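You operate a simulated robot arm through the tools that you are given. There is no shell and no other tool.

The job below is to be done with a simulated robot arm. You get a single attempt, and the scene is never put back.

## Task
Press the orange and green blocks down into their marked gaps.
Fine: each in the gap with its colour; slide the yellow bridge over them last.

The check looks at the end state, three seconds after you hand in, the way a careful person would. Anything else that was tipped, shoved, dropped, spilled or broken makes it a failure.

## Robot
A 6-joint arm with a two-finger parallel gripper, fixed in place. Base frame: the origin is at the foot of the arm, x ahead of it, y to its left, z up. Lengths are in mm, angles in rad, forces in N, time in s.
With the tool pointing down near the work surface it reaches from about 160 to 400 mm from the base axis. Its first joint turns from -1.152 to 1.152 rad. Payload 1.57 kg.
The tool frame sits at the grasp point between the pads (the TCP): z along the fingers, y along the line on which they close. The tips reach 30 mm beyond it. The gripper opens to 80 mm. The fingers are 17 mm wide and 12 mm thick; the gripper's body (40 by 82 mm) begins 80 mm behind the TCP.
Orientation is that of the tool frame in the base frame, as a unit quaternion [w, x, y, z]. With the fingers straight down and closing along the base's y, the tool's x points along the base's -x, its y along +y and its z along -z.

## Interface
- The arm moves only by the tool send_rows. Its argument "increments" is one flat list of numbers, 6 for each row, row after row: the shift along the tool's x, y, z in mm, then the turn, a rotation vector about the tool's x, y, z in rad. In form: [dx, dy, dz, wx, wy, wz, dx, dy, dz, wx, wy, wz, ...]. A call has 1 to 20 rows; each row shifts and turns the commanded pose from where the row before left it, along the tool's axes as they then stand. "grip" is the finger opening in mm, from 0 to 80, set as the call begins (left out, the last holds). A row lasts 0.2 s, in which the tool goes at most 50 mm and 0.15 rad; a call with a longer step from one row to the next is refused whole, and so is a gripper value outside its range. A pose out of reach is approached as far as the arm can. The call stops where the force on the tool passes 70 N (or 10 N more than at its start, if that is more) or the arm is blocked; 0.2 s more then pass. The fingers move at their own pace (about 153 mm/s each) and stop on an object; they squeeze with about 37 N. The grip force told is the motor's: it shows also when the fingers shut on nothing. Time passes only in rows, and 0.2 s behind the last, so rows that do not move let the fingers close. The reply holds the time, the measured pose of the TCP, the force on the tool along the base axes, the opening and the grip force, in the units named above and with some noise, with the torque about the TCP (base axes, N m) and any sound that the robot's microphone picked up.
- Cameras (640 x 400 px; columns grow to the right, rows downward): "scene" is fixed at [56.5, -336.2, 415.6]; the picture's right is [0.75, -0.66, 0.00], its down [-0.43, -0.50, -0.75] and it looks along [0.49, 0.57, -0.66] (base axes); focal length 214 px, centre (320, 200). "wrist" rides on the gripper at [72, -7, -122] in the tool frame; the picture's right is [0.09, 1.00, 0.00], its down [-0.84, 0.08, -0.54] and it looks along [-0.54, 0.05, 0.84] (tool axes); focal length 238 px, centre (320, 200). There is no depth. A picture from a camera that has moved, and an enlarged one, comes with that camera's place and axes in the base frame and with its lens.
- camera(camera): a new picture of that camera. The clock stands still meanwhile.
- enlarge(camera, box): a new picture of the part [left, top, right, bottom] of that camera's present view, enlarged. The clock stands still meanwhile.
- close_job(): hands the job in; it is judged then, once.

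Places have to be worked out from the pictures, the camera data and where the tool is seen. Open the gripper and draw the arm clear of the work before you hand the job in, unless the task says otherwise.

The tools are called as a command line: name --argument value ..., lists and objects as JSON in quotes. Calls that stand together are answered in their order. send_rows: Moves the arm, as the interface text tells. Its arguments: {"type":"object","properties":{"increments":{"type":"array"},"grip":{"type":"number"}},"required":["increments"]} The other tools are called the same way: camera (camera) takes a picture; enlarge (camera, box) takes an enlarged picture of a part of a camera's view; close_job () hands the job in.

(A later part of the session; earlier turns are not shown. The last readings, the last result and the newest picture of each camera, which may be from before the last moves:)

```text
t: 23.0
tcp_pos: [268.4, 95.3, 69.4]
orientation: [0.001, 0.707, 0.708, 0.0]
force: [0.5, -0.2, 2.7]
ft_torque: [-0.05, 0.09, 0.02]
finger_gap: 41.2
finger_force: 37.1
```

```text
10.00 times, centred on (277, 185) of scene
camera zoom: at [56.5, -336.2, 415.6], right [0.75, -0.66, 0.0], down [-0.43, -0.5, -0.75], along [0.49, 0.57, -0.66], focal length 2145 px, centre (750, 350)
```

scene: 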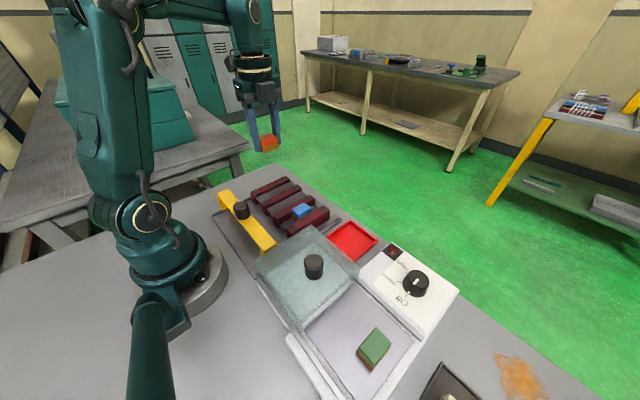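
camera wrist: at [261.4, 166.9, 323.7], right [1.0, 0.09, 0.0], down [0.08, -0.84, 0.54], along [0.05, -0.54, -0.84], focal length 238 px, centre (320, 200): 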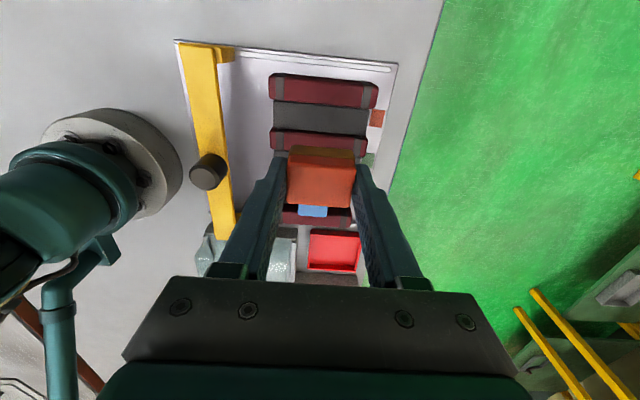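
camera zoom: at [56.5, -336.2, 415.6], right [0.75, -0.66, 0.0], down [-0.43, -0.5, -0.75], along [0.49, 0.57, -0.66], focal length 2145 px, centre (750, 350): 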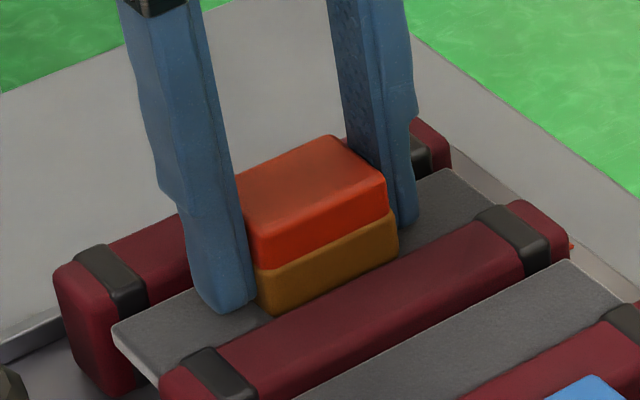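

Contact at TCP z ≈ 69 (2.7 N upward), so the block is now resting on the strip. I'll press gently a few mm while still gripping to learn how stiff it is.

send_rows --increments '[0, 0, 1.5, 0, 0, 0, 0, 0, 1.5, 0, 0, 0, 0, 0, 0, 0, 0, 0]'

enlarge --camera "scene" --box '[245, 165, 309, 205]'

```text
t: 23.8
tcp_pos: [269.8, 95.5, 67.9]
orientation: [0.001, 0.706, 0.708, 0.0]
force: [-0.6, 0.2, 1.5]
ft_torque: [-0.02, 0.04, -0.03]
finger_gap: 40.9
finger_force: 37.1
```

```text
10.00 times, centred on (277, 185) of scene
camera zoom: at [56.5, -336.2, 415.6], right [0.75, -0.66, 0.0], down [-0.43, -0.5, -0.75], along [0.49, 0.57, -0.66], focal length 2145 px, centre (750, 350)
```

zoom: 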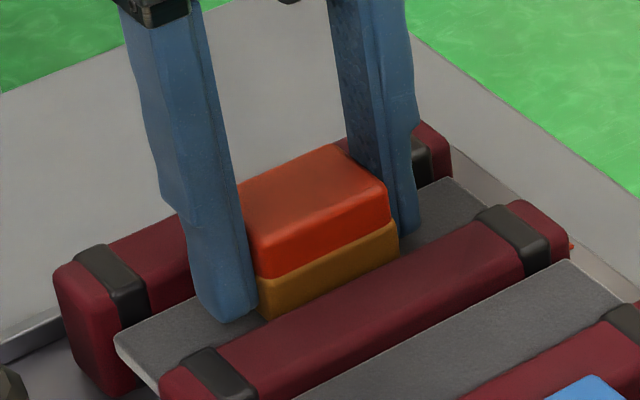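

The strip visibly moved down with only ~1.5 N. I'll keep pressing in small steps and listen for any click or hard stop.

send_rows --increments '[0, 0, 2, 0, 0, 0, 0, 0, 2, 0, 0, 0, 0, 0, 0, 0, 0, 0]'

send_rows --increments '[0, 0, 2, 0, 0, 0, 0, 0, 2, 0, 0, 0, 0, 0, 0, 0, 0, 0]'

enlarge --camera "scene" --box '[245, 165, 309, 205]'

```text
t: 24.6
tcp_pos: [269.2, 94.6, 62.4]
orientation: [0.001, 0.706, 0.708, 0.0]
force: [-0.6, 1.1, 2.2]
ft_torque: [0.01, 0.06, -0.02]
finger_gap: 41.0
finger_force: 36.9
```

```text
t: 25.4
tcp_pos: [269.7, 95.1, 58.3]
orientation: [0.001, 0.707, 0.708, 0.001]
force: [-0.2, -0.4, 1.6]
ft_torque: [-0.02, 0.04, 0.01]
finger_gap: 41.0
finger_force: 37.2
```

```text
10.00 times, centred on (277, 185) of scene
camera zoom: at [56.5, -336.2, 415.6], right [0.75, -0.66, 0.0], down [-0.43, -0.5, -0.75], along [0.49, 0.57, -0.66], focal length 2145 px, centre (750, 350)
```

zoom: 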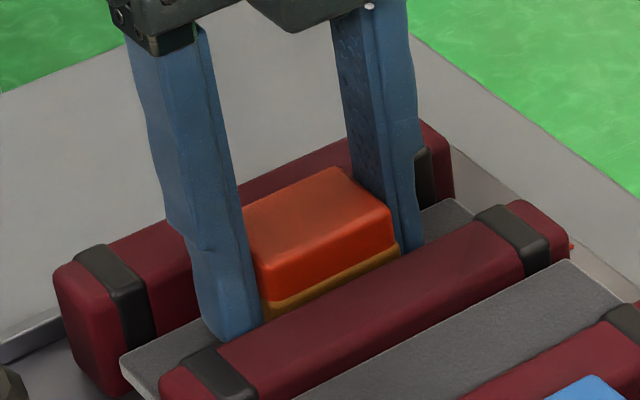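

The strip keeps moving with a steady ~2 N (friction-like, not a growing spring). I'll continue down toward the blue block's depth and find the hard stop.

send_rows --increments '[0, 0, 2, 0, 0, 0, 0, 0, 0, 0, 0, 0]'

send_rows --increments '[0, 0, 1.5, 0, 0, 0, 0, 0, 0, 0, 0, 0]'

send_rows --increments '[0, 0, 1, 0, 0, 0, 0, 0, 0, 0, 0, 0]'

enlarge --camera "scene" --box '[245, 165, 325, 225]'

```text
t: 26.0
tcp_pos: [269.6, 95.8, 57.3]
orientation: [0.002, 0.706, 0.708, 0.001]
force: [-7.6, -1.3, 34.4]
ft_torque: [-0.04, 0.4, 0.01]
finger_gap: 41.1
finger_force: 37.2
```

```text
t: 26.6
tcp_pos: [269.3, 95.4, 55.0]
orientation: [0.002, 0.707, 0.708, 0.001]
force: [-6.1, 1.2, 36.8]
ft_torque: [0.0, 0.34, -0.03]
finger_gap: 41.1
finger_force: 37.0
```

```text
t: 27.2
tcp_pos: [269.7, 95.0, 55.1]
orientation: [0.002, 0.706, 0.708, 0.001]
force: [-11.0, 3.3, 60.5]
ft_torque: [0.11, 1.31, 0.01]
finger_gap: 41.1
finger_force: 36.9
```

```text
6.67 times, centred on (285, 195) of scene
camera zoom: at [56.4, -336.3, 415.6], right [0.75, -0.66, 0.0], down [-0.43, -0.5, -0.75], along [0.49, 0.57, -0.66], focal length 1430 px, centre (553, 233)
```

zoom: 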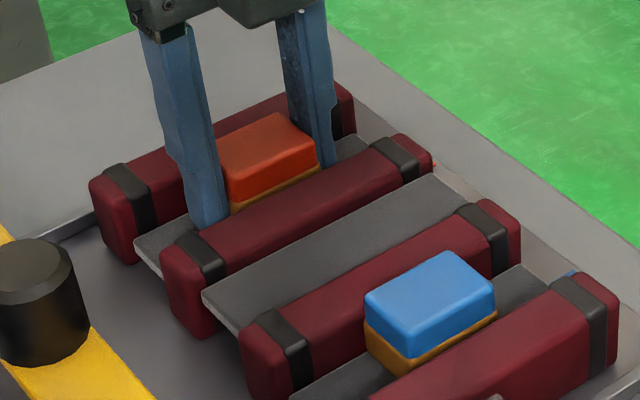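

The stop was reached: force rose to ~60 N with the TCP at ~55, so the strip bottomed out (and the block may have slid slightly in the grip). I'll ease off 1.5 mm to relieve the force and then open the fingers modestly.

send_rows --increments '[0, 0, -1.5, 0, 0, 0, 0, 0, 0, 0, 0, 0]'

send_rows --increments '[0, 0, 0, 0, 0, 0, 0, 0, 0, 0, 0, 0, 0, 0, 0, 0, 0, 0]' --grip 54

enlarge --camera "scene" --box '[245, 165, 325, 225]'

enlarge --camera "wrist" --box '[210, 40, 430, 220]'

```text
t: 27.8
tcp_pos: [268.7, 95.0, 55.4]
orientation: [0.002, 0.707, 0.708, 0.0]
force: [-2.4, 7.8, 24.8]
ft_torque: [0.23, 0.53, -0.11]
finger_gap: 41.0
finger_force: 36.6
```

```text
t: 28.6
tcp_pos: [268.8, 94.4, 55.9]
orientation: [0.002, 0.706, 0.708, 0.0]
force: [10.5, 1.5, 13.3]
ft_torque: [0.17, 0.03, -0.1]
finger_gap: 44.6
finger_force: 0.0
```

```text
6.67 times, centred on (285, 195) of scene
camera zoom: at [56.5, -336.2, 415.6], right [0.75, -0.66, 0.0], down [-0.43, -0.5, -0.75], along [0.49, 0.57, -0.66], focal length 1430 px, centre (553, 233)
```

zoom: 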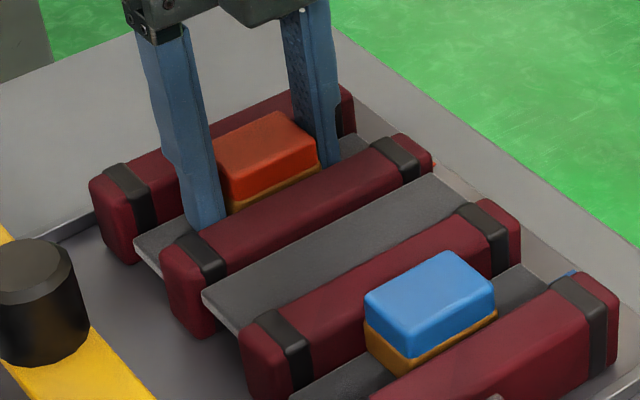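

```text
2.22 times, centred on (320, 130) of wrist
camera zoom: at [262.3, 166.7, 178.2], right [1.0, 0.09, 0.0], down [0.08, -0.84, 0.54], along [0.05, -0.54, -0.84], focal length 530 px, centre (320, 356)
```

zoom: 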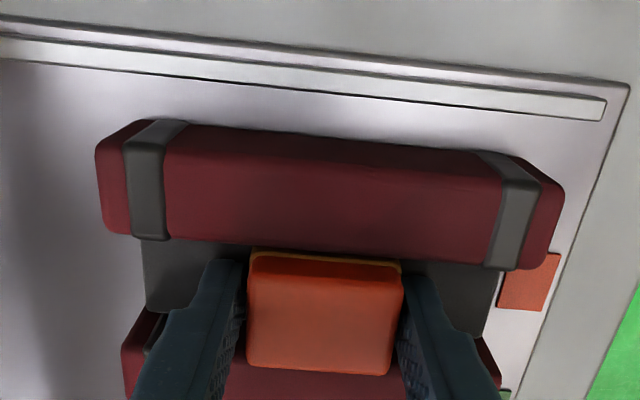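

The opening paused at 44.6 mm with some sideways force, likely the fingertips dragging on the strip. The block itself looks released; I'll lift 2 mm to free the tips.

send_rows --increments '[0, 0, -1, 0, 0, 0, 0, 0, -1.5, 0, 0, 0, 0, 0, 0, 0, 0, 0]' --grip 54

enlarge --camera "scene" --box '[245, 165, 325, 225]'

enlarge --camera "wrist" --box '[210, 40, 430, 220]'

```text
t: 29.4
tcp_pos: [268.9, 95.0, 58.0]
orientation: [0.001, 0.707, 0.707, -0.001]
force: [0.5, -0.1, -0.1]
ft_torque: [0.0, -0.03, -0.01]
finger_gap: 53.9
finger_force: 0.0
```

```text
6.67 times, centred on (285, 195) of scene
camera zoom: at [56.5, -336.2, 415.6], right [0.75, -0.66, 0.0], down [-0.43, -0.5, -0.75], along [0.49, 0.57, -0.66], focal length 1430 px, centre (553, 233)
```

zoom: 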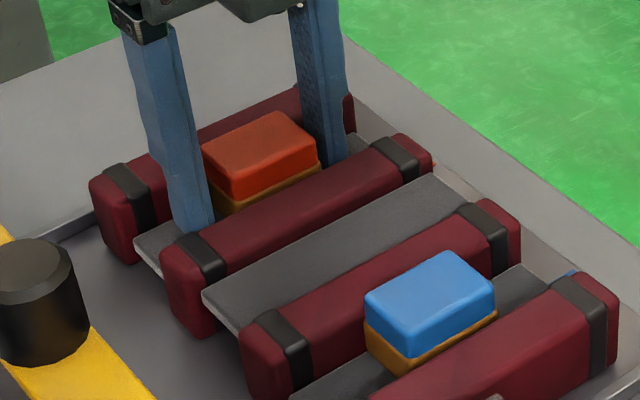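

```text
2.22 times, centred on (320, 130) of wrist
camera zoom: at [262.0, 166.9, 180.4], right [1.0, 0.09, 0.0], down [0.08, -0.83, 0.54], along [0.05, -0.54, -0.84], focal length 530 px, centre (320, 356)
```

zoom: 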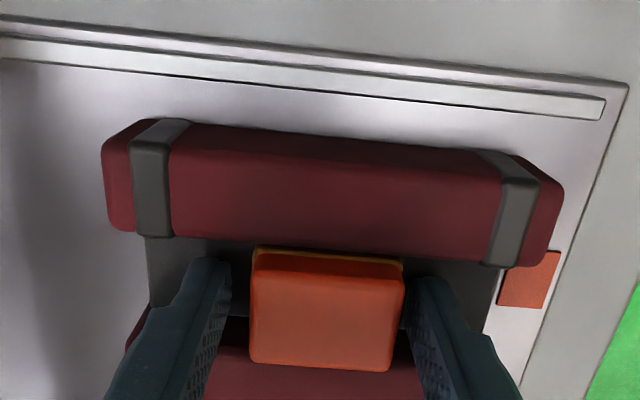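

Block is free (gap 53.9 mm, no force) and has stayed down. I'll raise straight up and then inspect the depth against blue.

send_rows --increments '[0, 0, -10, 0, 0, 0, 0, 0, -20, 0, 0, 0, 0, 0, -25, 0, 0, 0, 0, 0, -25, 0, 0, 0, 0, 0, -25, 0, 0, 0, 0, 0, -25, 0, 0, 0, 0, 0, -17, 0, 0, 0, 0, 0, 0, 0, 0, 0]'

enlarge --camera "scene" --box '[245, 165, 325, 225]'

enlarge --camera "wrist" --box '[210, 40, 430, 220]'

camera --camera "scene"

```text
t: 31.2
tcp_pos: [269.6, 95.6, 204.9]
orientation: [0.001, 0.707, 0.707, 0.0]
force: [-1.1, -0.3, 0.3]
ft_torque: [-0.02, 0.0, -0.03]
finger_gap: 54.1
finger_force: 0.0
```

```text
6.67 times, centred on (285, 195) of scene
camera zoom: at [56.5, -336.2, 415.6], right [0.75, -0.66, 0.0], down [-0.43, -0.5, -0.75], along [0.49, 0.57, -0.66], focal length 1430 px, centre (553, 233)
```

zoom: 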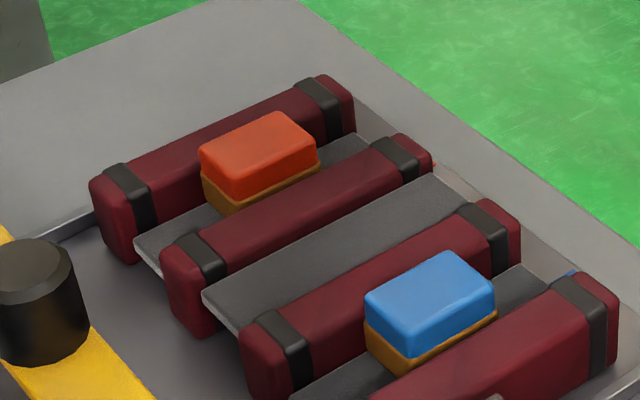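

```text
2.22 times, centred on (320, 130) of wrist
camera zoom: at [261.7, 167.6, 327.8], right [1.0, 0.09, 0.0], down [0.08, -0.84, 0.54], along [0.05, -0.54, -0.84], focal length 530 px, centre (320, 356)
```

zoom: 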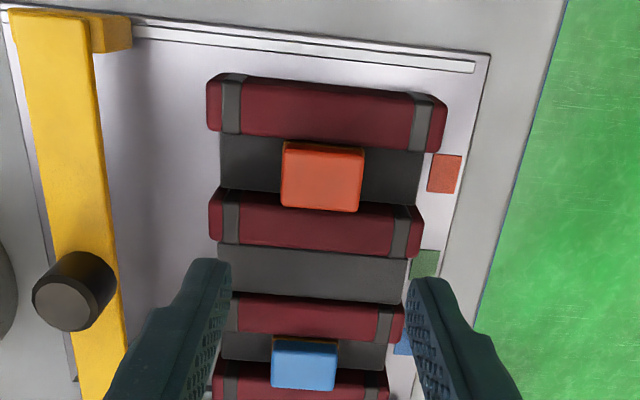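

```text
taken
```

scene: 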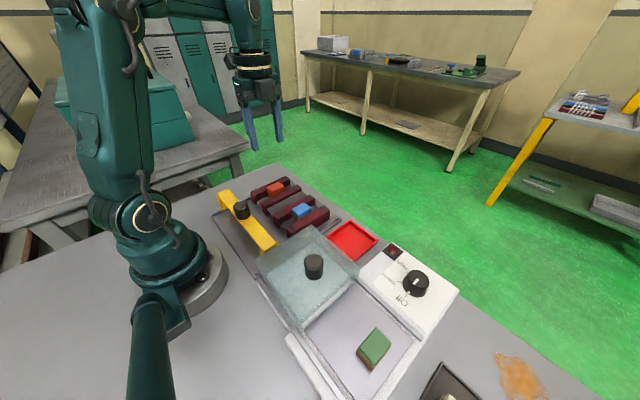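

Orange is in its gap with its strip at the same depth as blue's. Now I'll traverse back, high, to above the green block at ≈ (174.3, −318).

send_rows --increments '[-22.98, -5.28, 0, 0, 0, 0, -22.98, -5.28, 0, 0, 0, 0, -22.98, -5.28, 0, 0, 0, 0, -22.98, -5.28, 0, 0, 0, 0, -22.98, -5.28, 0, 0, 0, 0, -22.98, -5.28, 0, 0, 0, 0, -22.98, -5.28, 0, 0, 0, 0, -22.98, -5.28, 0, 0, 0, 0, -22.98, -5.28, 0, 0, 0, 0, -22.98, -5.28, 0, 0, 0, 0, -22.98, -5.28, 0, 0, 0, 0, -22.98, -5.28, 0, 0, 0, 0, -22.98, -5.28, 0, 0, 0, 0, -22.98, -5.28, 0, 0, 0, 0, -22.98, -5.28, 0, 0, 0, 0, -22.98, -5.28, 0, 0, 0, 0, -22.98, -5.28, 0, 0, 0, 0, -22.98, -5.28, 0, 0, 0, 0, 0, 0, 0, 0, 0, 0]' --grip 62

send_rows --increments '[0, 0, 20, 0, 0, 0, 0, 0, 20, 0, 0, 0, 0, 0, 20, 0, 0, 0, 0, 0, 15, 0, 0, 0, 0, 0, 0, 0, 0, 0]'

enlarge --camera "wrist" --box '[250, 60, 394, 180]'

camera --camera "wrist"

camera --camera "scene"

```text
t: 35.2
tcp_pos: [174.1, -318.8, 205.8]
orientation: [0.001, 0.705, 0.709, 0.0]
force: [0.2, -0.3, 0.7]
ft_torque: [-0.02, -0.02, 0.02]
finger_gap: 62.1
finger_force: 0.1
```

```text
t: 36.4
tcp_pos: [174.1, -318.5, 128.9]
orientation: [0.002, 0.706, 0.708, 0.001]
force: [-0.5, -0.5, -0.4]
ft_torque: [-0.03, -0.02, -0.01]
finger_gap: 62.1
finger_force: 0.0
```

```text
3.33 times, centred on (322, 120) of wrist
camera zoom: at [167.2, -246.8, 252.5], right [1.0, 0.09, 0.0], down [0.08, -0.84, 0.54], along [0.05, -0.54, -0.84], focal length 794 px, centre (313, 467)
```

zoom: 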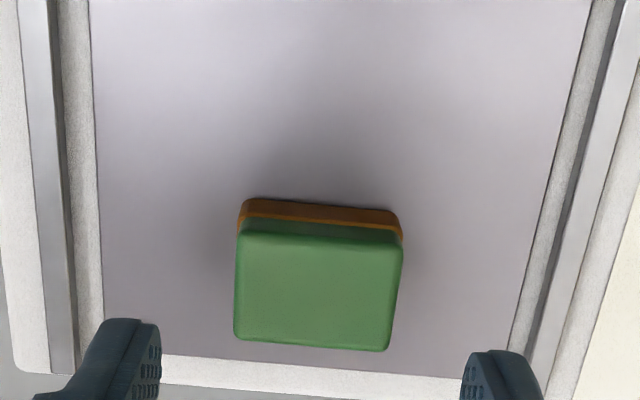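

```text
taken
camera wrist: at [167.2, -246.8, 252.5], right [1.0, 0.09, 0.0], down [0.08, -0.84, 0.54], along [0.05, -0.54, -0.84], focal length 238 px, centre (320, 200)
```

wrist: 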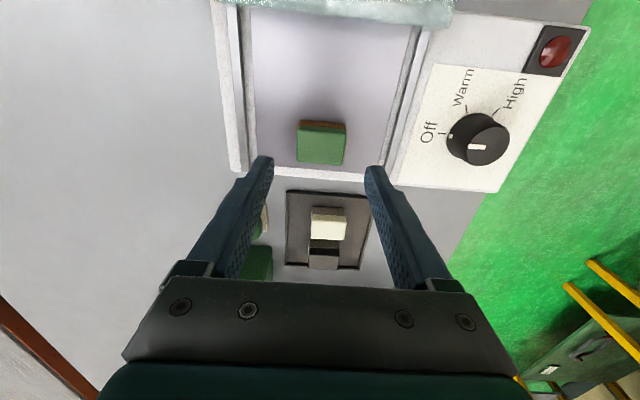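

```text
taken
```

scene: 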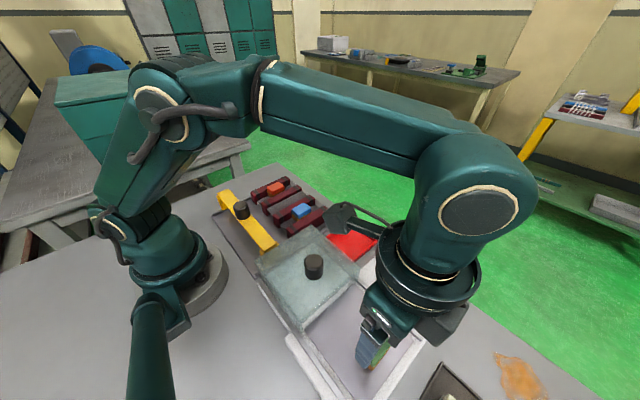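

Green's top spans x 154.6–194.4, y −332 to −304, so its centre (174.5, −318) matches the TCP. I'll descend to TCP z ≈ 69, slightly higher on the block than last time so the tips clear the strip when pressing.

send_rows --increments '[0.5, 0.3, 13, 0, 0, 0, 0, 0, 13, 0, 0, 0, 0, 0, 13, 0, 0, 0, 0, 0, 11, 0, 0, 0, 0, 0, 10, 0, 0, 0, 0, 0, 0, 0, 0, 0]' --grip 62

enlarge --camera "wrist" --box '[230, 100, 410, 240]'

```text
t: 37.8
tcp_pos: [174.9, -318.1, 70.7]
orientation: [0.001, 0.707, 0.707, 0.0]
force: [-0.1, 0.7, -0.2]
ft_torque: [0.02, -0.01, -0.02]
finger_gap: 61.9
finger_force: 0.2
```

```text
2.86 times, centred on (320, 170) of wrist
camera zoom: at [167.8, -245.9, 193.2], right [1.0, 0.09, 0.0], down [0.08, -0.84, 0.54], along [0.05, -0.54, -0.84], focal length 681 px, centre (320, 286)
```

zoom: 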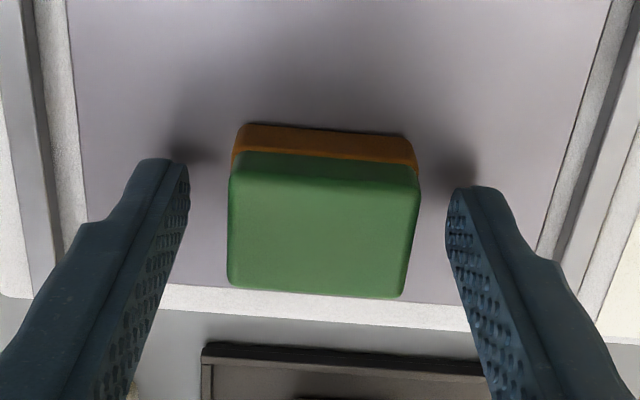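

The green block is nicely centred between the fingers. Closing on it.

send_rows --increments '[0, 0, 0, 0, 0, 0, 0, 0, 0, 0, 0, 0, 0, 0, 0, 0, 0, 0, 0, 0, 0, 0, 0, 0]' --grip 30

send_rows --increments '[0, 0, -8, 0, 0, 0, 0, 0, -18, 0, 0, 0, 0, 0, -22, 0, 0, 0, 0, 0, -22, 0, 0, 0, 0, 0, -22, 0, 0, 0, 0, 0, -22, 0, 0, 0, 0, 0, -22, 0, 0, 0, 0, 0, 0, 0, 0, 0]'

camera --camera "wrist"

camera --camera "scene"

```text
t: 38.8
tcp_pos: [175.0, -318.2, 71.2]
orientation: [0.001, 0.706, 0.708, 0.0]
force: [0.9, -0.3, -0.1]
ft_torque: [-0.01, 0.04, 0.03]
finger_gap: 41.1
finger_force: 36.5
```

```text
t: 40.6
tcp_pos: [175.1, -318.7, 207.3]
orientation: [0.001, 0.706, 0.708, 0.0]
force: [0.1, -0.4, -1.2]
ft_torque: [0.02, -0.01, 0.03]
finger_gap: 40.8
finger_force: 37.1
```

```text
taken
camera wrist: at [167.2, -246.4, 329.8], right [1.0, 0.09, 0.0], down [0.08, -0.84, 0.54], along [0.05, -0.54, -0.84], focal length 238 px, centre (320, 200)
```

wrist: 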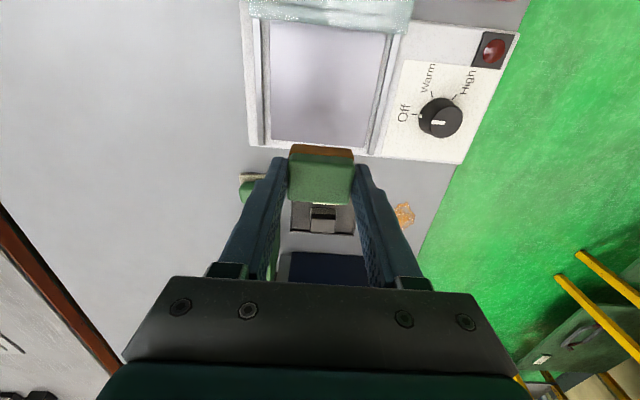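

```text
taken
```

scene: 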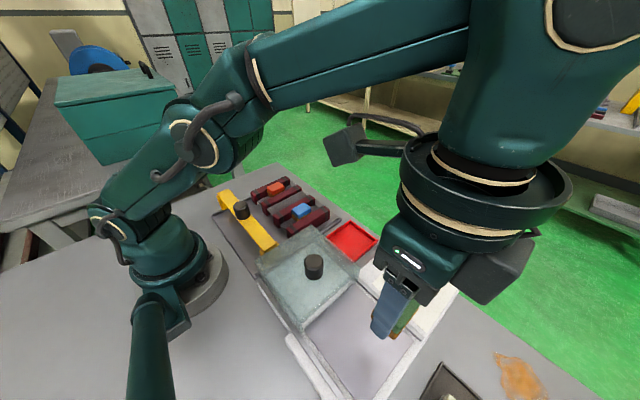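

Green is held firmly. Traversing at this height to above the green gap (x 269.5, y 37).

send_rows --increments '[23.7, 6.29, 0, 0, 0, 0, 23.7, 6.29, 0, 0, 0, 0, 23.7, 6.29, 0, 0, 0, 0, 23.7, 6.29, 0, 0, 0, 0, 23.7, 6.29, 0, 0, 0, 0, 23.7, 6.29, 0, 0, 0, 0, 23.7, 6.29, 0, 0, 0, 0, 23.7, 6.29, 0, 0, 0, 0, 23.7, 6.29, 0, 0, 0, 0, 23.7, 6.29, 0, 0, 0, 0, 23.7, 6.29, 0, 0, 0, 0, 23.7, 6.29, 0, 0, 0, 0, 23.7, 6.29, 0, 0, 0, 0, 23.7, 6.29, 0, 0, 0, 0, 23.7, 6.29, 0, 0, 0, 0, 0, 0, 0, 0, 0, 0]'

send_rows --increments '[0, 0, 20, 0, 0, 0, 0, 0, 20, 0, 0, 0, 0, 0, 20, 0, 0, 0, 0, 0, 20, 0, 0, 0, 0, 0, 18, 0, 0, 0, 0, 0, 0, 0, 0, 0]'

enlarge --camera "wrist" --box '[210, 40, 430, 220]'

enlarge --camera "scene" --box '[245, 165, 325, 225]'

```text
t: 44.0
tcp_pos: [268.0, 38.4, 206.2]
orientation: [0.001, 0.707, 0.708, 0.0]
force: [-1.0, 0.3, -0.7]
ft_torque: [0.02, -0.02, -0.02]
finger_gap: 40.9
finger_force: 36.9
```

```text
t: 45.4
tcp_pos: [269.2, 37.9, 108.6]
orientation: [0.001, 0.706, 0.708, 0.0]
force: [0.7, 0.8, -0.1]
ft_torque: [-0.01, -0.03, -0.02]
finger_gap: 41.0
finger_force: 37.0
```

```text
2.22 times, centred on (320, 130) of wrist
camera zoom: at [261.4, 109.1, 230.7], right [1.0, 0.09, 0.0], down [0.08, -0.84, 0.54], along [0.05, -0.54, -0.84], focal length 530 px, centre (320, 356)
```

zoom: 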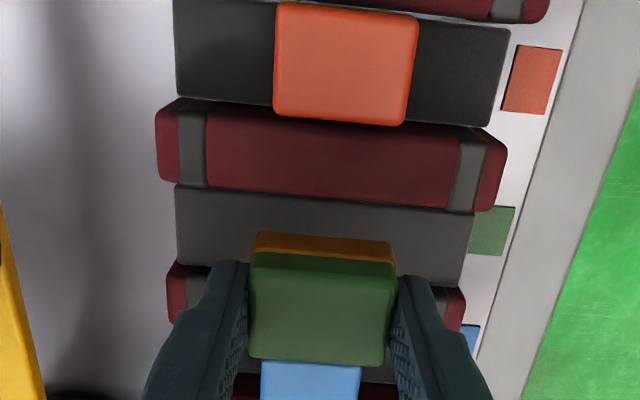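

```text
6.67 times, centred on (285, 195) of scene
camera zoom: at [56.5, -336.2, 415.6], right [0.75, -0.66, 0.0], down [-0.43, -0.5, -0.75], along [0.49, 0.57, -0.66], focal length 1430 px, centre (553, 233)
```

zoom: 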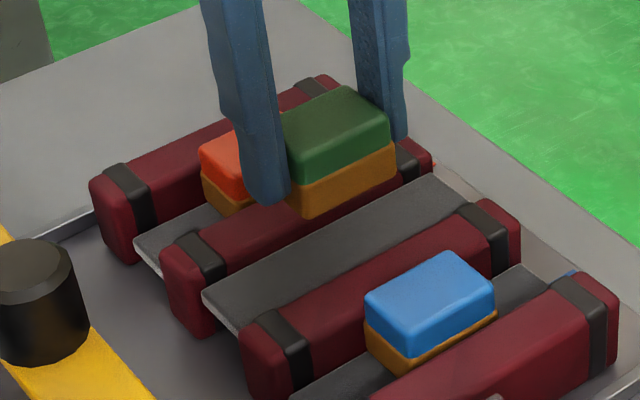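

Strip 2 measures y 22.6–52.5 (centre 37.6), and green's centre is ≈ (268.3, 36.7). I'll nudge +1 in x and +0.8 in y, then lower to TCP z ≈ 80 and check.

send_rows --increments '[0.8, 1.0, 0, 0, 0, 0, 0, 0, 10, 0, 0, 0, 0, 0, 10, 0, 0, 0, 0, 0, 8, 0, 0, 0, 0, 0, 0, 0, 0, 0]'

enlarge --camera "wrist" --box '[210, 40, 430, 220]'

enlarge --camera "scene" --box '[250, 170, 314, 215]'

```text
t: 46.6
tcp_pos: [269.7, 37.9, 81.0]
orientation: [0.002, 0.706, 0.708, 0.0]
force: [-0.6, 0.1, 0.4]
ft_torque: [-0.02, 0.0, -0.01]
finger_gap: 40.9
finger_force: 37.3
```

```text
2.22 times, centred on (320, 130) of wrist
camera zoom: at [262.6, 109.7, 203.0], right [1.0, 0.09, 0.0], down [0.08, -0.84, 0.54], along [0.05, -0.54, -0.84], focal length 530 px, centre (320, 356)
```

zoom: 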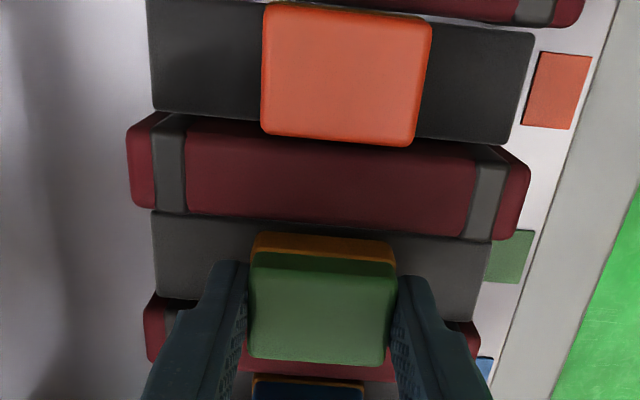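

```text
8.89 times, centred on (282, 192) of scene
camera zoom: at [56.5, -336.2, 415.6], right [0.75, -0.66, 0.0], down [-0.43, -0.5, -0.75], along [0.49, 0.57, -0.66], focal length 1906 px, centre (658, 267)
```

zoom: 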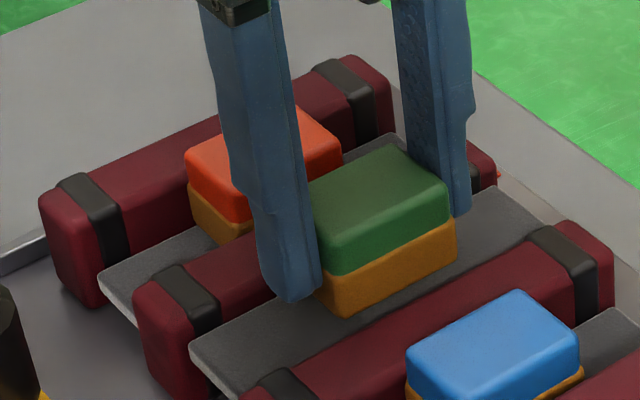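

Alignment is within about half a millimetre. Lowering slowly to find contact.

send_rows --increments '[0.3, 0, 2, 0, 0, 0, 0, 0, 2, 0, 0, 0, 0, 0, 0, 0, 0, 0]'

send_rows --increments '[0, 0, 1.5, 0, 0, 0, 0, 0, 0, 0, 0, 0]'

send_rows --increments '[0, 0, 1.5, 0, 0, 0, 0, 0, 0, 0, 0, 0]'

send_rows --increments '[0, 0, 1.5, 0, 0, 0, 0, 0, 0, 0, 0, 0]'

```text
t: 47.4
tcp_pos: [269.7, 38.6, 76.6]
orientation: [0.001, 0.706, 0.708, 0.001]
force: [0.1, -0.1, -0.5]
ft_torque: [-0.02, -0.02, 0.0]
finger_gap: 41.1
finger_force: 36.8
```

```text
t: 48.0
tcp_pos: [269.5, 37.8, 75.0]
orientation: [0.001, 0.706, 0.708, 0.0]
force: [-0.6, 1.1, -0.6]
ft_torque: [-0.01, 0.03, 0.01]
finger_gap: 40.7
finger_force: 36.4
```

```text
t: 48.6
tcp_pos: [269.4, 37.8, 73.5]
orientation: [0.001, 0.706, 0.708, 0.001]
force: [-0.4, -0.2, 1.7]
ft_torque: [-0.01, 0.07, 0.01]
finger_gap: 41.2
finger_force: 37.0
```

```text
t: 49.2
tcp_pos: [270.3, 37.0, 72.6]
orientation: [0.001, 0.706, 0.708, 0.0]
force: [1.1, -0.4, 1.3]
ft_torque: [-0.05, 0.03, -0.01]
finger_gap: 40.8
finger_force: 36.9
```

Contact at TCP ≈ 73.5 with ~1.5 N, as expected. Pressing down steadily; orange bottomed about 12 mm below contact.

send_rows --increments '[0, 0, 2, 0, 0, 0, 0, 0, 2, 0, 0, 0, 0, 0, 0, 0, 0, 0]'

send_rows --increments '[0, 0, 2, 0, 0, 0, 0, 0, 2, 0, 0, 0, 0, 0, 0, 0, 0, 0]'

send_rows --increments '[0, 0, 1, 0, 0, 0, 0, 0, 0, 0, 0, 0]'

send_rows --increments '[0, 0, 1, 0, 0, 0, 0, 0, 0, 0, 0, 0]'

```text
t: 50.0
tcp_pos: [269.5, 38.2, 67.1]
orientation: [0.001, 0.706, 0.708, 0.0]
force: [0.9, 0.3, 2.6]
ft_torque: [-0.02, 0.06, 0.02]
finger_gap: 41.1
finger_force: 37.1
```

```text
t: 50.8
tcp_pos: [270.0, 37.2, 64.3]
orientation: [0.0, 0.707, 0.707, 0.0]
force: [0.6, 0.5, 0.2]
ft_torque: [0.06, -0.02, -0.05]
finger_gap: 41.3
finger_force: 36.6
```

```text
t: 51.4
tcp_pos: [269.8, 37.4, 61.9]
orientation: [0.001, 0.706, 0.708, 0.001]
force: [-0.4, -1.0, 2.3]
ft_torque: [0.0, 0.05, 0.0]
finger_gap: 40.8
finger_force: 37.1
```

```text
t: 52.0
tcp_pos: [269.1, 38.3, 62.0]
orientation: [0.001, 0.706, 0.708, 0.0]
force: [-7.8, -1.4, 26.2]
ft_torque: [-0.02, 0.36, 0.02]
finger_gap: 41.3
finger_force: 36.8
```

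Bottom reached: 26 N with the TCP held at ~62. One slight extra push to seat it, then I'll ease off.

send_rows --increments '[0, 0, 0.6, 0, 0, 0, 0, 0, 0, 0, 0, 0]'

send_rows --increments '[0, 0, -0.8, 0, 0, 0, 0, 0, 0, 0, 0, 0]'

enlarge --camera "scene" --box '[245, 165, 325, 225]'

```text
t: 52.6
tcp_pos: [270.0, 38.3, 60.7]
orientation: [0.002, 0.706, 0.708, 0.0]
force: [-9.4, -0.6, 35.9]
ft_torque: [-0.03, 0.44, -0.01]
finger_gap: 41.1
finger_force: 36.5
```

```text
t: 53.2
tcp_pos: [270.9, 37.5, 62.4]
orientation: [0.003, 0.706, 0.708, 0.001]
force: [1.6, -3.4, 11.3]
ft_torque: [-0.12, 0.03, 0.05]
finger_gap: 41.0
finger_force: 36.7
```

```text
6.67 times, centred on (285, 195) of scene
camera zoom: at [56.5, -336.2, 415.6], right [0.75, -0.66, 0.0], down [-0.43, -0.5, -0.75], along [0.49, 0.57, -0.66], focal length 1430 px, centre (553, 233)
```

zoom: 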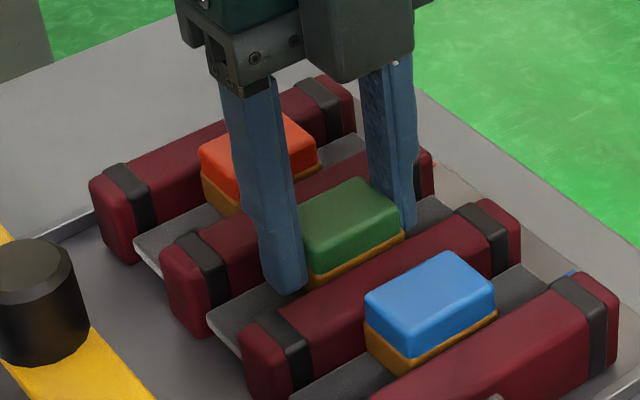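

Green's strip is now down level with the others. I'll open the fingers and raise the arm straight up.

send_rows --increments '[0, 0, 0, 0, 0, 0, 0, 0, 0, 0, 0, 0, 0, 0, 0, 0, 0, 0]' --grip 54

send_rows --increments '[0, 0, -3, 0, 0, 0, 0, 0, -10, 0, 0, 0, 0, 0, -20, 0, 0, 0, 0, 0, -25, 0, 0, 0, 0, 0, -25, 0, 0, 0, 0, 0, -25, 0, 0, 0, 0, 0, -25, 0, 0, 0, 0, 0, 0, 0, 0, 0]'

enlarge --camera "scene" --box '[245, 165, 325, 225]'

enlarge --camera "wrist" --box '[180, 0, 460, 200]'

camera --camera "scene"

```text
t: 54.0
tcp_pos: [269.6, 38.2, 61.5]
orientation: [0.001, 0.706, 0.708, 0.0]
force: [-0.6, -0.3, 0.1]
ft_torque: [0.02, -0.01, -0.01]
finger_gap: 53.8
finger_force: 0.0
```

```text
t: 55.8
tcp_pos: [270.1, 37.2, 195.9]
orientation: [0.002, 0.706, 0.708, 0.0]
force: [-0.3, -0.4, -0.2]
ft_torque: [0.01, -0.01, 0.0]
finger_gap: 54.0
finger_force: 0.1
```

```text
6.67 times, centred on (285, 195) of scene
camera zoom: at [56.5, -336.2, 415.6], right [0.75, -0.66, 0.0], down [-0.43, -0.5, -0.75], along [0.49, 0.57, -0.66], focal length 1430 px, centre (553, 233)
```

zoom: 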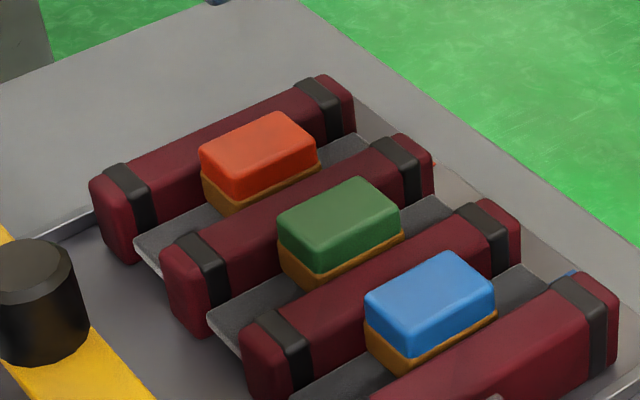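

```text
2.00 times, centred on (320, 100) of wrist
camera zoom: at [262.5, 109.6, 317.6], right [1.0, 0.09, 0.0], down [0.08, -0.84, 0.54], along [0.05, -0.54, -0.84], focal length 477 px, centre (320, 400)
```

zoom: 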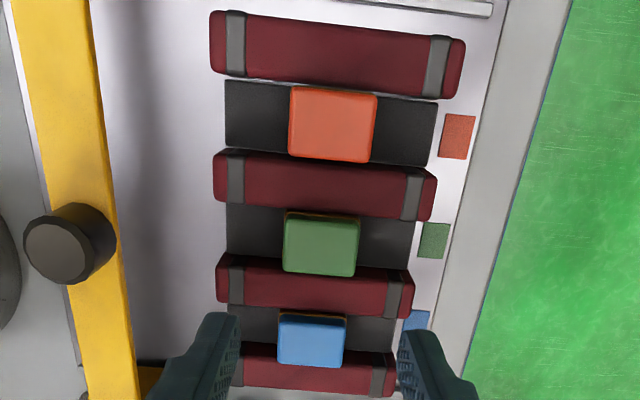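

```text
taken
```

scene: 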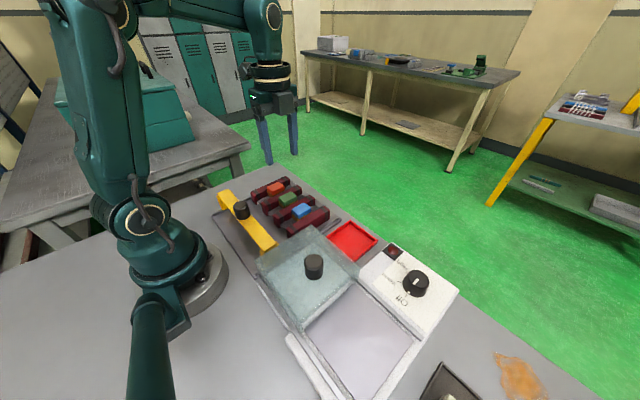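

All three blocks sit level in their own gaps with strips fully down. Next is the bridge: its beam spans y ≈ −79 to 154 with its knob at the centre ≈ (148.5, 38), top z ≈ 100. I'll move above the knob at the present height to check reach and alignment.

send_rows --increments '[0, -20, 0, 0, 0, 0, 0, -20, 0, 0, 0, 0, 0, -20, 0, 0, 0, 0, 0, -20, 0, 0, 0, 0, 0, -20, 0, 0, 0, 0, 0, -20, 0, 0, 0, 0, 0, 0, 0, 0, 0, 0]' --grip 62

camera --camera "wrist"

enlarge --camera "wrist" --box '[200, 0, 460, 200]'

camera --camera "scene"

```text
t: 57.4
tcp_pos: [150.4, 37.0, 196.2]
orientation: [0.002, 0.706, 0.708, 0.0]
force: [-0.2, -0.6, 0.4]
ft_torque: [0.0, 0.03, -0.01]
finger_gap: 62.1
finger_force: 0.0
```

```text
taken
camera wrist: at [142.3, 109.7, 316.8], right [1.0, 0.09, 0.0], down [0.08, -0.84, 0.54], along [0.05, -0.54, -0.84], focal length 238 px, centre (320, 200)
```

wrist: 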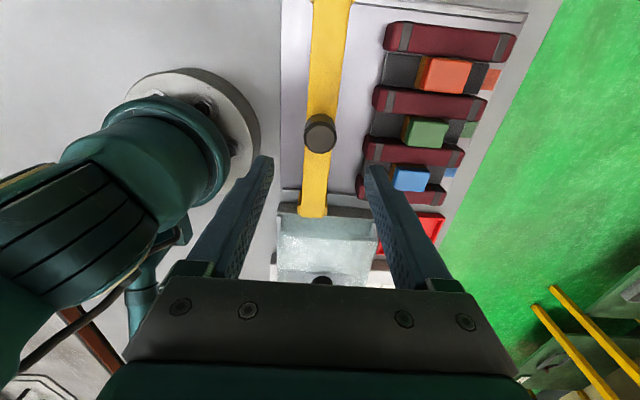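

```text
2.00 times, centred on (330, 100) of wrist
camera zoom: at [142.3, 109.7, 316.8], right [1.0, 0.09, 0.0], down [0.08, -0.84, 0.54], along [0.05, -0.54, -0.84], focal length 477 px, centre (300, 400)
```

zoom: 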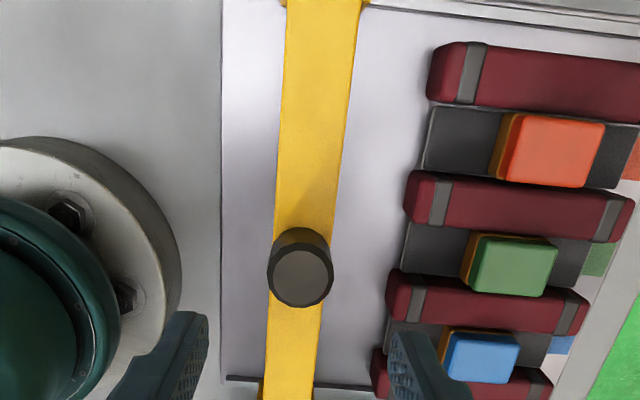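

```text
taken
```

scene: 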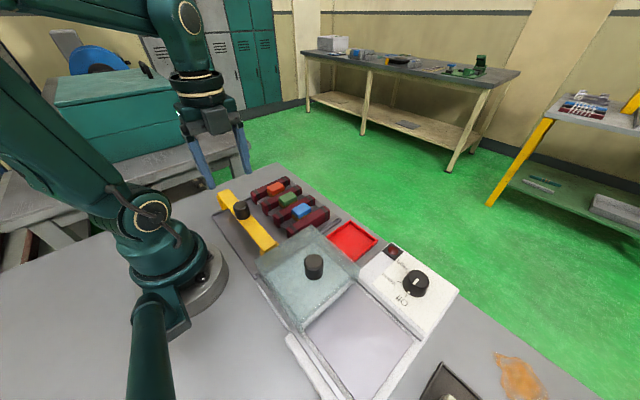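

Reach is fine here. The knob top resolves to (148.3, 37.9) with a 30 mm diameter, so I'll shift slightly and lower to TCP z ≈ 122 first, checking that the arm tracks the pose.

send_rows --increments '[0.9, -2, 14, 0, 0, 0, 0, 0, 15, 0, 0, 0, 0, 0, 15, 0, 0, 0, 0, 0, 15, 0, 0, 0, 0, 0, 15, 0, 0, 0, 0, 0, 0, 0, 0, 0]'

enlarge --camera "wrist" --box '[220, 40, 440, 240]'

enlarge --camera "scene" --box '[190, 140, 310, 260]'

```text
t: 58.8
tcp_pos: [147.2, 38.6, 120.6]
orientation: [0.0, 0.706, 0.708, 0.0]
force: [-0.2, 0.3, 0.4]
ft_torque: [-0.01, 0.01, -0.01]
finger_gap: 62.1
finger_force: 0.1
```

```text
2.00 times, centred on (330, 140) of wrist
camera zoom: at [140.4, 111.0, 242.5], right [1.0, 0.09, 0.0], down [0.08, -0.84, 0.54], along [0.05, -0.54, -0.84], focal length 477 px, centre (300, 320)
```

zoom: 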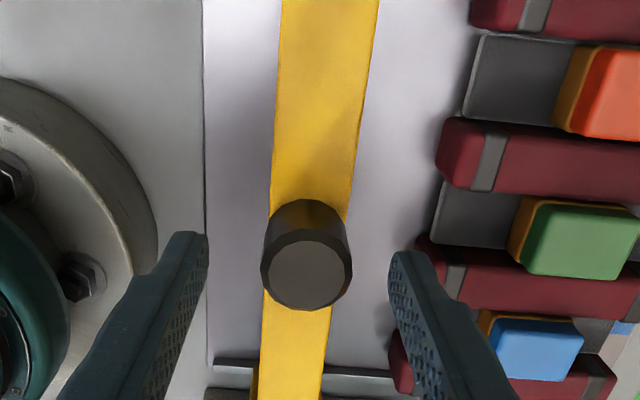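

```text
3.33 times, centred on (250, 200) of scene
camera zoom: at [56.5, -336.2, 415.6], right [0.75, -0.66, 0.0], down [-0.43, -0.5, -0.75], along [0.49, 0.57, -0.66], focal length 715 px, centre (553, 200)
```

zoom: 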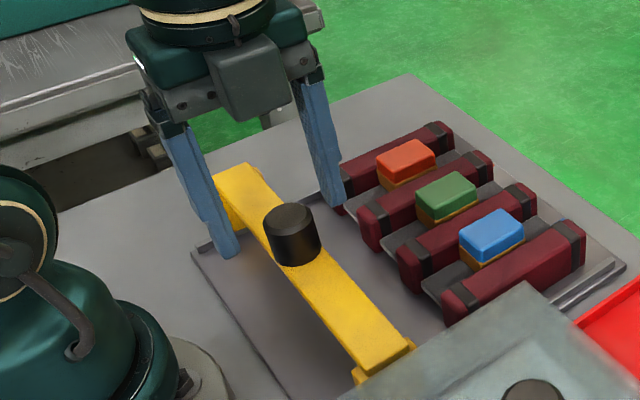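

The knob is centred between the fingers (knob x ≈ 149, y ≈ 37.6). Lowering to TCP z ≈ 104 so the tips stay about 10 mm above the beam.

send_rows --increments '[-0.5, 0.8, 6, 0, 0, 0, 0, 0, 6, 0, 0, 0, 0, 0, 5, 0, 0, 0, 0, 0, 0, 0, 0, 0]'

enlarge --camera "scene" --box '[190, 140, 310, 260]'

enlarge --camera "wrist" --box '[220, 40, 440, 240]'

```text
t: 59.8
tcp_pos: [147.6, 37.1, 104.0]
orientation: [0.002, 0.707, 0.707, 0.001]
force: [0.0, -0.2, -0.1]
ft_torque: [-0.01, -0.01, 0.04]
finger_gap: 62.1
finger_force: 0.0
```

```text
3.33 times, centred on (250, 200) of scene
camera zoom: at [56.5, -336.2, 415.6], right [0.75, -0.66, 0.0], down [-0.43, -0.5, -0.75], along [0.49, 0.57, -0.66], focal length 715 px, centre (553, 200)
```

zoom: 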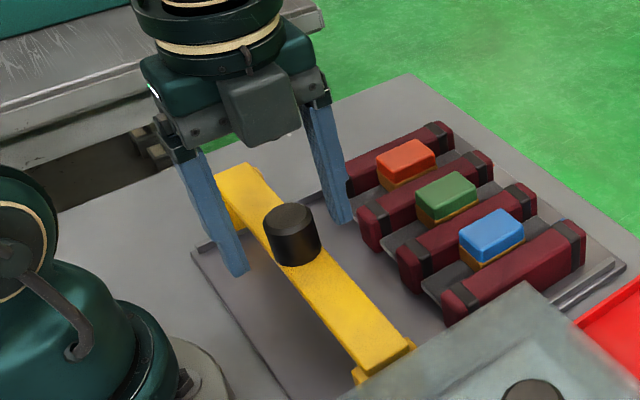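

```text
2.00 times, centred on (330, 140) of wrist
camera zoom: at [141.2, 110.2, 225.9], right [1.0, 0.09, 0.0], down [0.08, -0.84, 0.54], along [0.05, -0.54, -0.84], focal length 477 px, centre (300, 320)
```

zoom: 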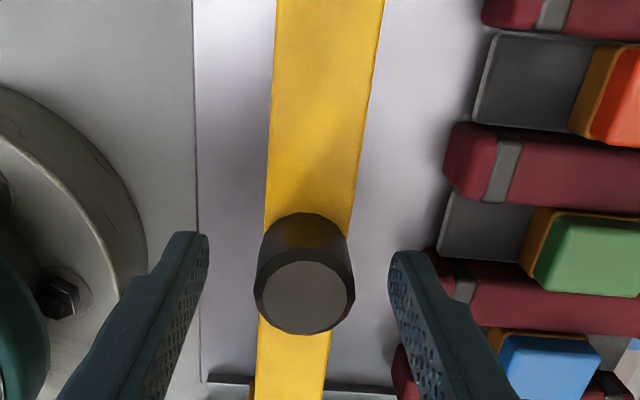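

Tips are clear of the beam on either side of the knob. Closing on the knob now.

send_rows --increments '[0, 0, 0, 0, 0, 0, 0, 0, 0, 0, 0, 0, 0, 0, 0, 0, 0, 0]' --grip 34

send_rows --increments '[0, 0, 0, 0, 0, 0, 0, 0, 0, 0, 0, 0, 0, 0, 0, 0, 0, 0]' --grip 22

enlarge --camera "scene" --box '[190, 140, 310, 260]'

enlarge --camera "wrist" --box '[220, 40, 440, 240]'

```text
t: 60.6
tcp_pos: [148.7, 37.2, 103.6]
orientation: [0.001, 0.706, 0.708, 0.0]
force: [1.1, -0.1, 0.1]
ft_torque: [0.0, 0.0, -0.01]
finger_gap: 34.5
finger_force: 0.6
```

```text
t: 61.4
tcp_pos: [151.3, 38.5, 103.4]
orientation: [0.003, 0.706, 0.708, 0.002]
force: [26.2, -5.4, -9.1]
ft_torque: [-0.27, 0.57, 0.04]
finger_gap: 31.1
finger_force: 40.0
```

```text
3.33 times, centred on (250, 200) of scene
camera zoom: at [56.6, -336.2, 415.6], right [0.75, -0.66, 0.0], down [-0.43, -0.5, -0.75], along [0.49, 0.57, -0.66], focal length 715 px, centre (553, 200)
```

zoom: 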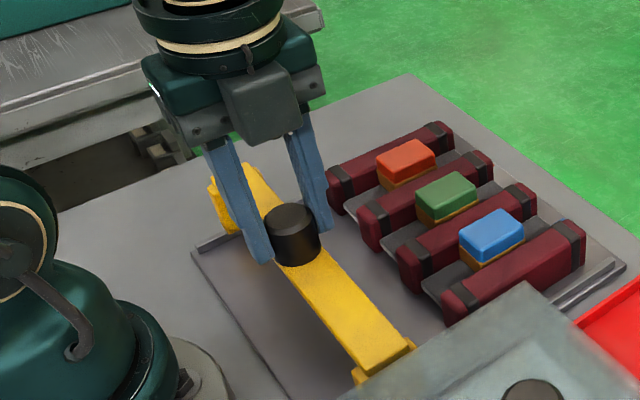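

```text
2.00 times, centred on (330, 140) of wrist
camera zoom: at [141.8, 110.3, 226.4], right [1.0, 0.1, 0.01], down [0.08, -0.84, 0.54], along [0.06, -0.54, -0.84], focal length 477 px, centre (300, 320)
```

zoom: 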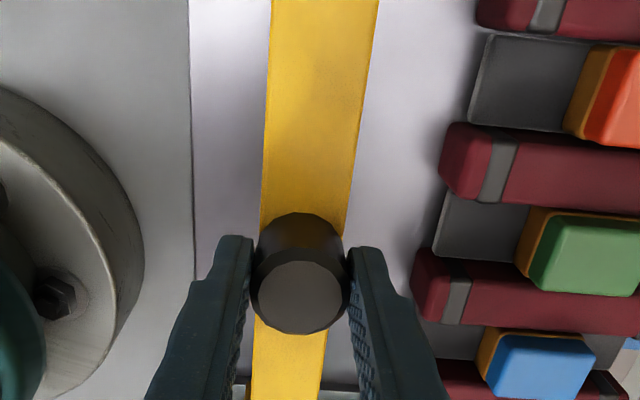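

The knob is gripped (31 mm, 40 N), with a 26 N sideways pull because the knob sits ~1–2 mm further +x than the tool. Moving +x, the slide direction, will relieve that; I'll go in small steps and watch the force.

send_rows --increments '[0, 1, 0, 0, 0, 0, 0, 1, 0, 0, 0, 0, 0, 0, 0, 0, 0, 0]'

send_rows --increments '[0, 1, 0, 0, 0, 0, 0, 1, 0, 0, 0, 0, 0, 0, 0, 0, 0, 0]'

enlarge --camera "scene" --box '[190, 140, 310, 260]'

```text
t: 62.2
tcp_pos: [150.7, 37.8, 105.3]
orientation: [0.0, 0.707, 0.707, 0.0]
force: [-1.2, 1.9, 20.1]
ft_torque: [0.39, 0.28, 0.2]
finger_gap: 30.9
finger_force: 39.9
```

```text
t: 63.0
tcp_pos: [151.9, 38.8, 103.4]
orientation: [0.001, 0.706, 0.708, 0.001]
force: [-0.4, 4.3, 28.9]
ft_torque: [-0.1, 0.58, -0.17]
finger_gap: 30.9
finger_force: 39.8
```

```text
3.33 times, centred on (250, 200) of scene
camera zoom: at [56.5, -336.2, 415.6], right [0.75, -0.66, 0.0], down [-0.43, -0.5, -0.75], along [0.49, 0.57, -0.66], focal length 715 px, centre (553, 200)
```

zoom: 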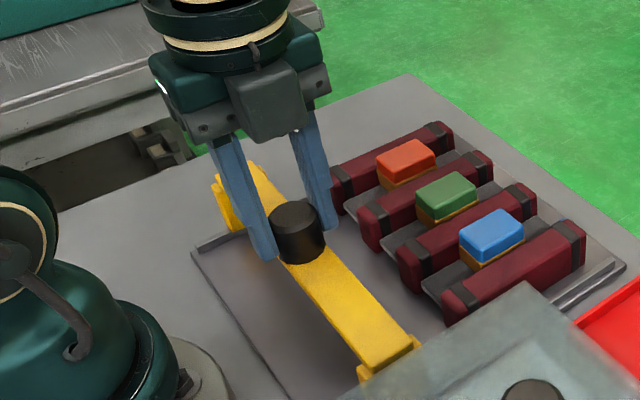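

The bridge has started to move (x force near 0), but there is ~29 N of vertical load on the tool, so I'm leaning on the knob. I'll raise 0.8 mm to relieve that and then keep sliding.

send_rows --increments '[0, 0, -0.8, 0, 0, 0, 0, 0, 0, 0, 0, 0]'

send_rows --increments '[0, 1.5, 0, 0, 0, 0, 0, 1.5, 0, 0, 0, 0, 0, 0, 0, 0, 0, 0]'

```text
t: 63.6
tcp_pos: [151.0, 39.5, 104.0]
orientation: [0.0, 0.706, 0.708, -0.001]
force: [1.6, 10.1, -14.8]
ft_torque: [0.29, -0.33, 0.13]
finger_gap: 31.0
finger_force: 40.2
```

```text
t: 64.4
tcp_pos: [155.7, 38.3, 104.1]
orientation: [0.0, 0.707, 0.707, -0.001]
force: [-1.8, 15.7, -36.5]
ft_torque: [0.4, 0.04, -0.06]
finger_gap: 31.1
finger_force: 40.0
```

The vertical coupling is very stiff (−36 N now), so gripping the guided bridge fights the guides. Better: open slightly so the fingers straddle the knob loosely and push only with the rear finger, with no vertical coupling.

send_rows --increments '[0, 0, 0, 0, 0, 0, 0, 0, 0, 0, 0, 0, 0, 0, 0, 0, 0, 0]' --grip 38

enlarge --camera "scene" --box '[190, 140, 310, 260]'

enlarge --camera "wrist" --box '[180, 0, 480, 240]'

```text
t: 65.2
tcp_pos: [155.0, 37.6, 105.2]
orientation: [0.001, 0.706, 0.709, 0.0]
force: [0.0, 0.7, -0.3]
ft_torque: [-0.02, 0.03, 0.0]
finger_gap: 38.2
finger_force: 0.0
```

```text
3.33 times, centred on (250, 200) of scene
camera zoom: at [56.5, -336.2, 415.6], right [0.75, -0.66, 0.0], down [-0.43, -0.5, -0.75], along [0.49, 0.57, -0.66], focal length 715 px, centre (553, 200)
```

zoom: 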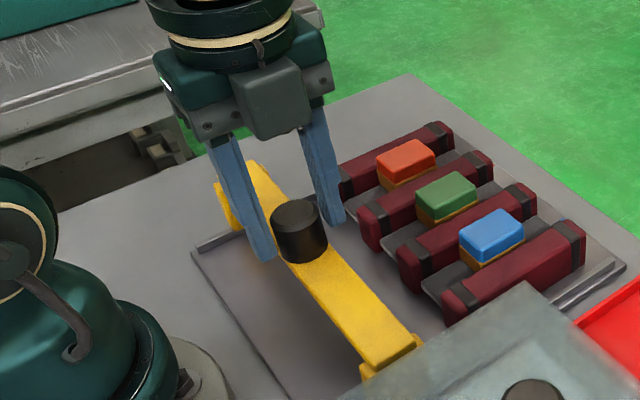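

```text
1.67 times, centred on (330, 120) of wrist
camera zoom: at [148.1, 110.3, 226.9], right [1.0, 0.09, 0.0], down [0.08, -0.84, 0.54], along [0.05, -0.54, -0.84], focal length 397 px, centre (303, 333)
```

zoom: 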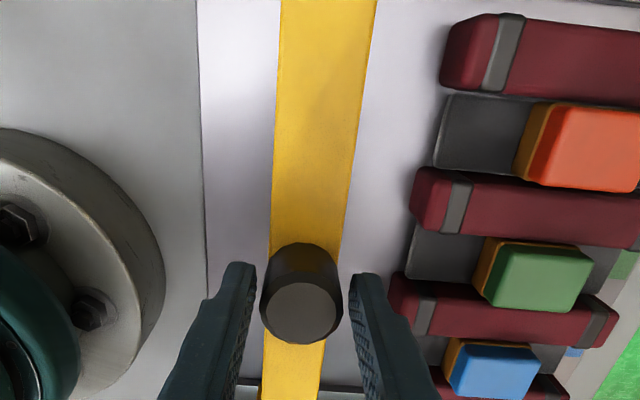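

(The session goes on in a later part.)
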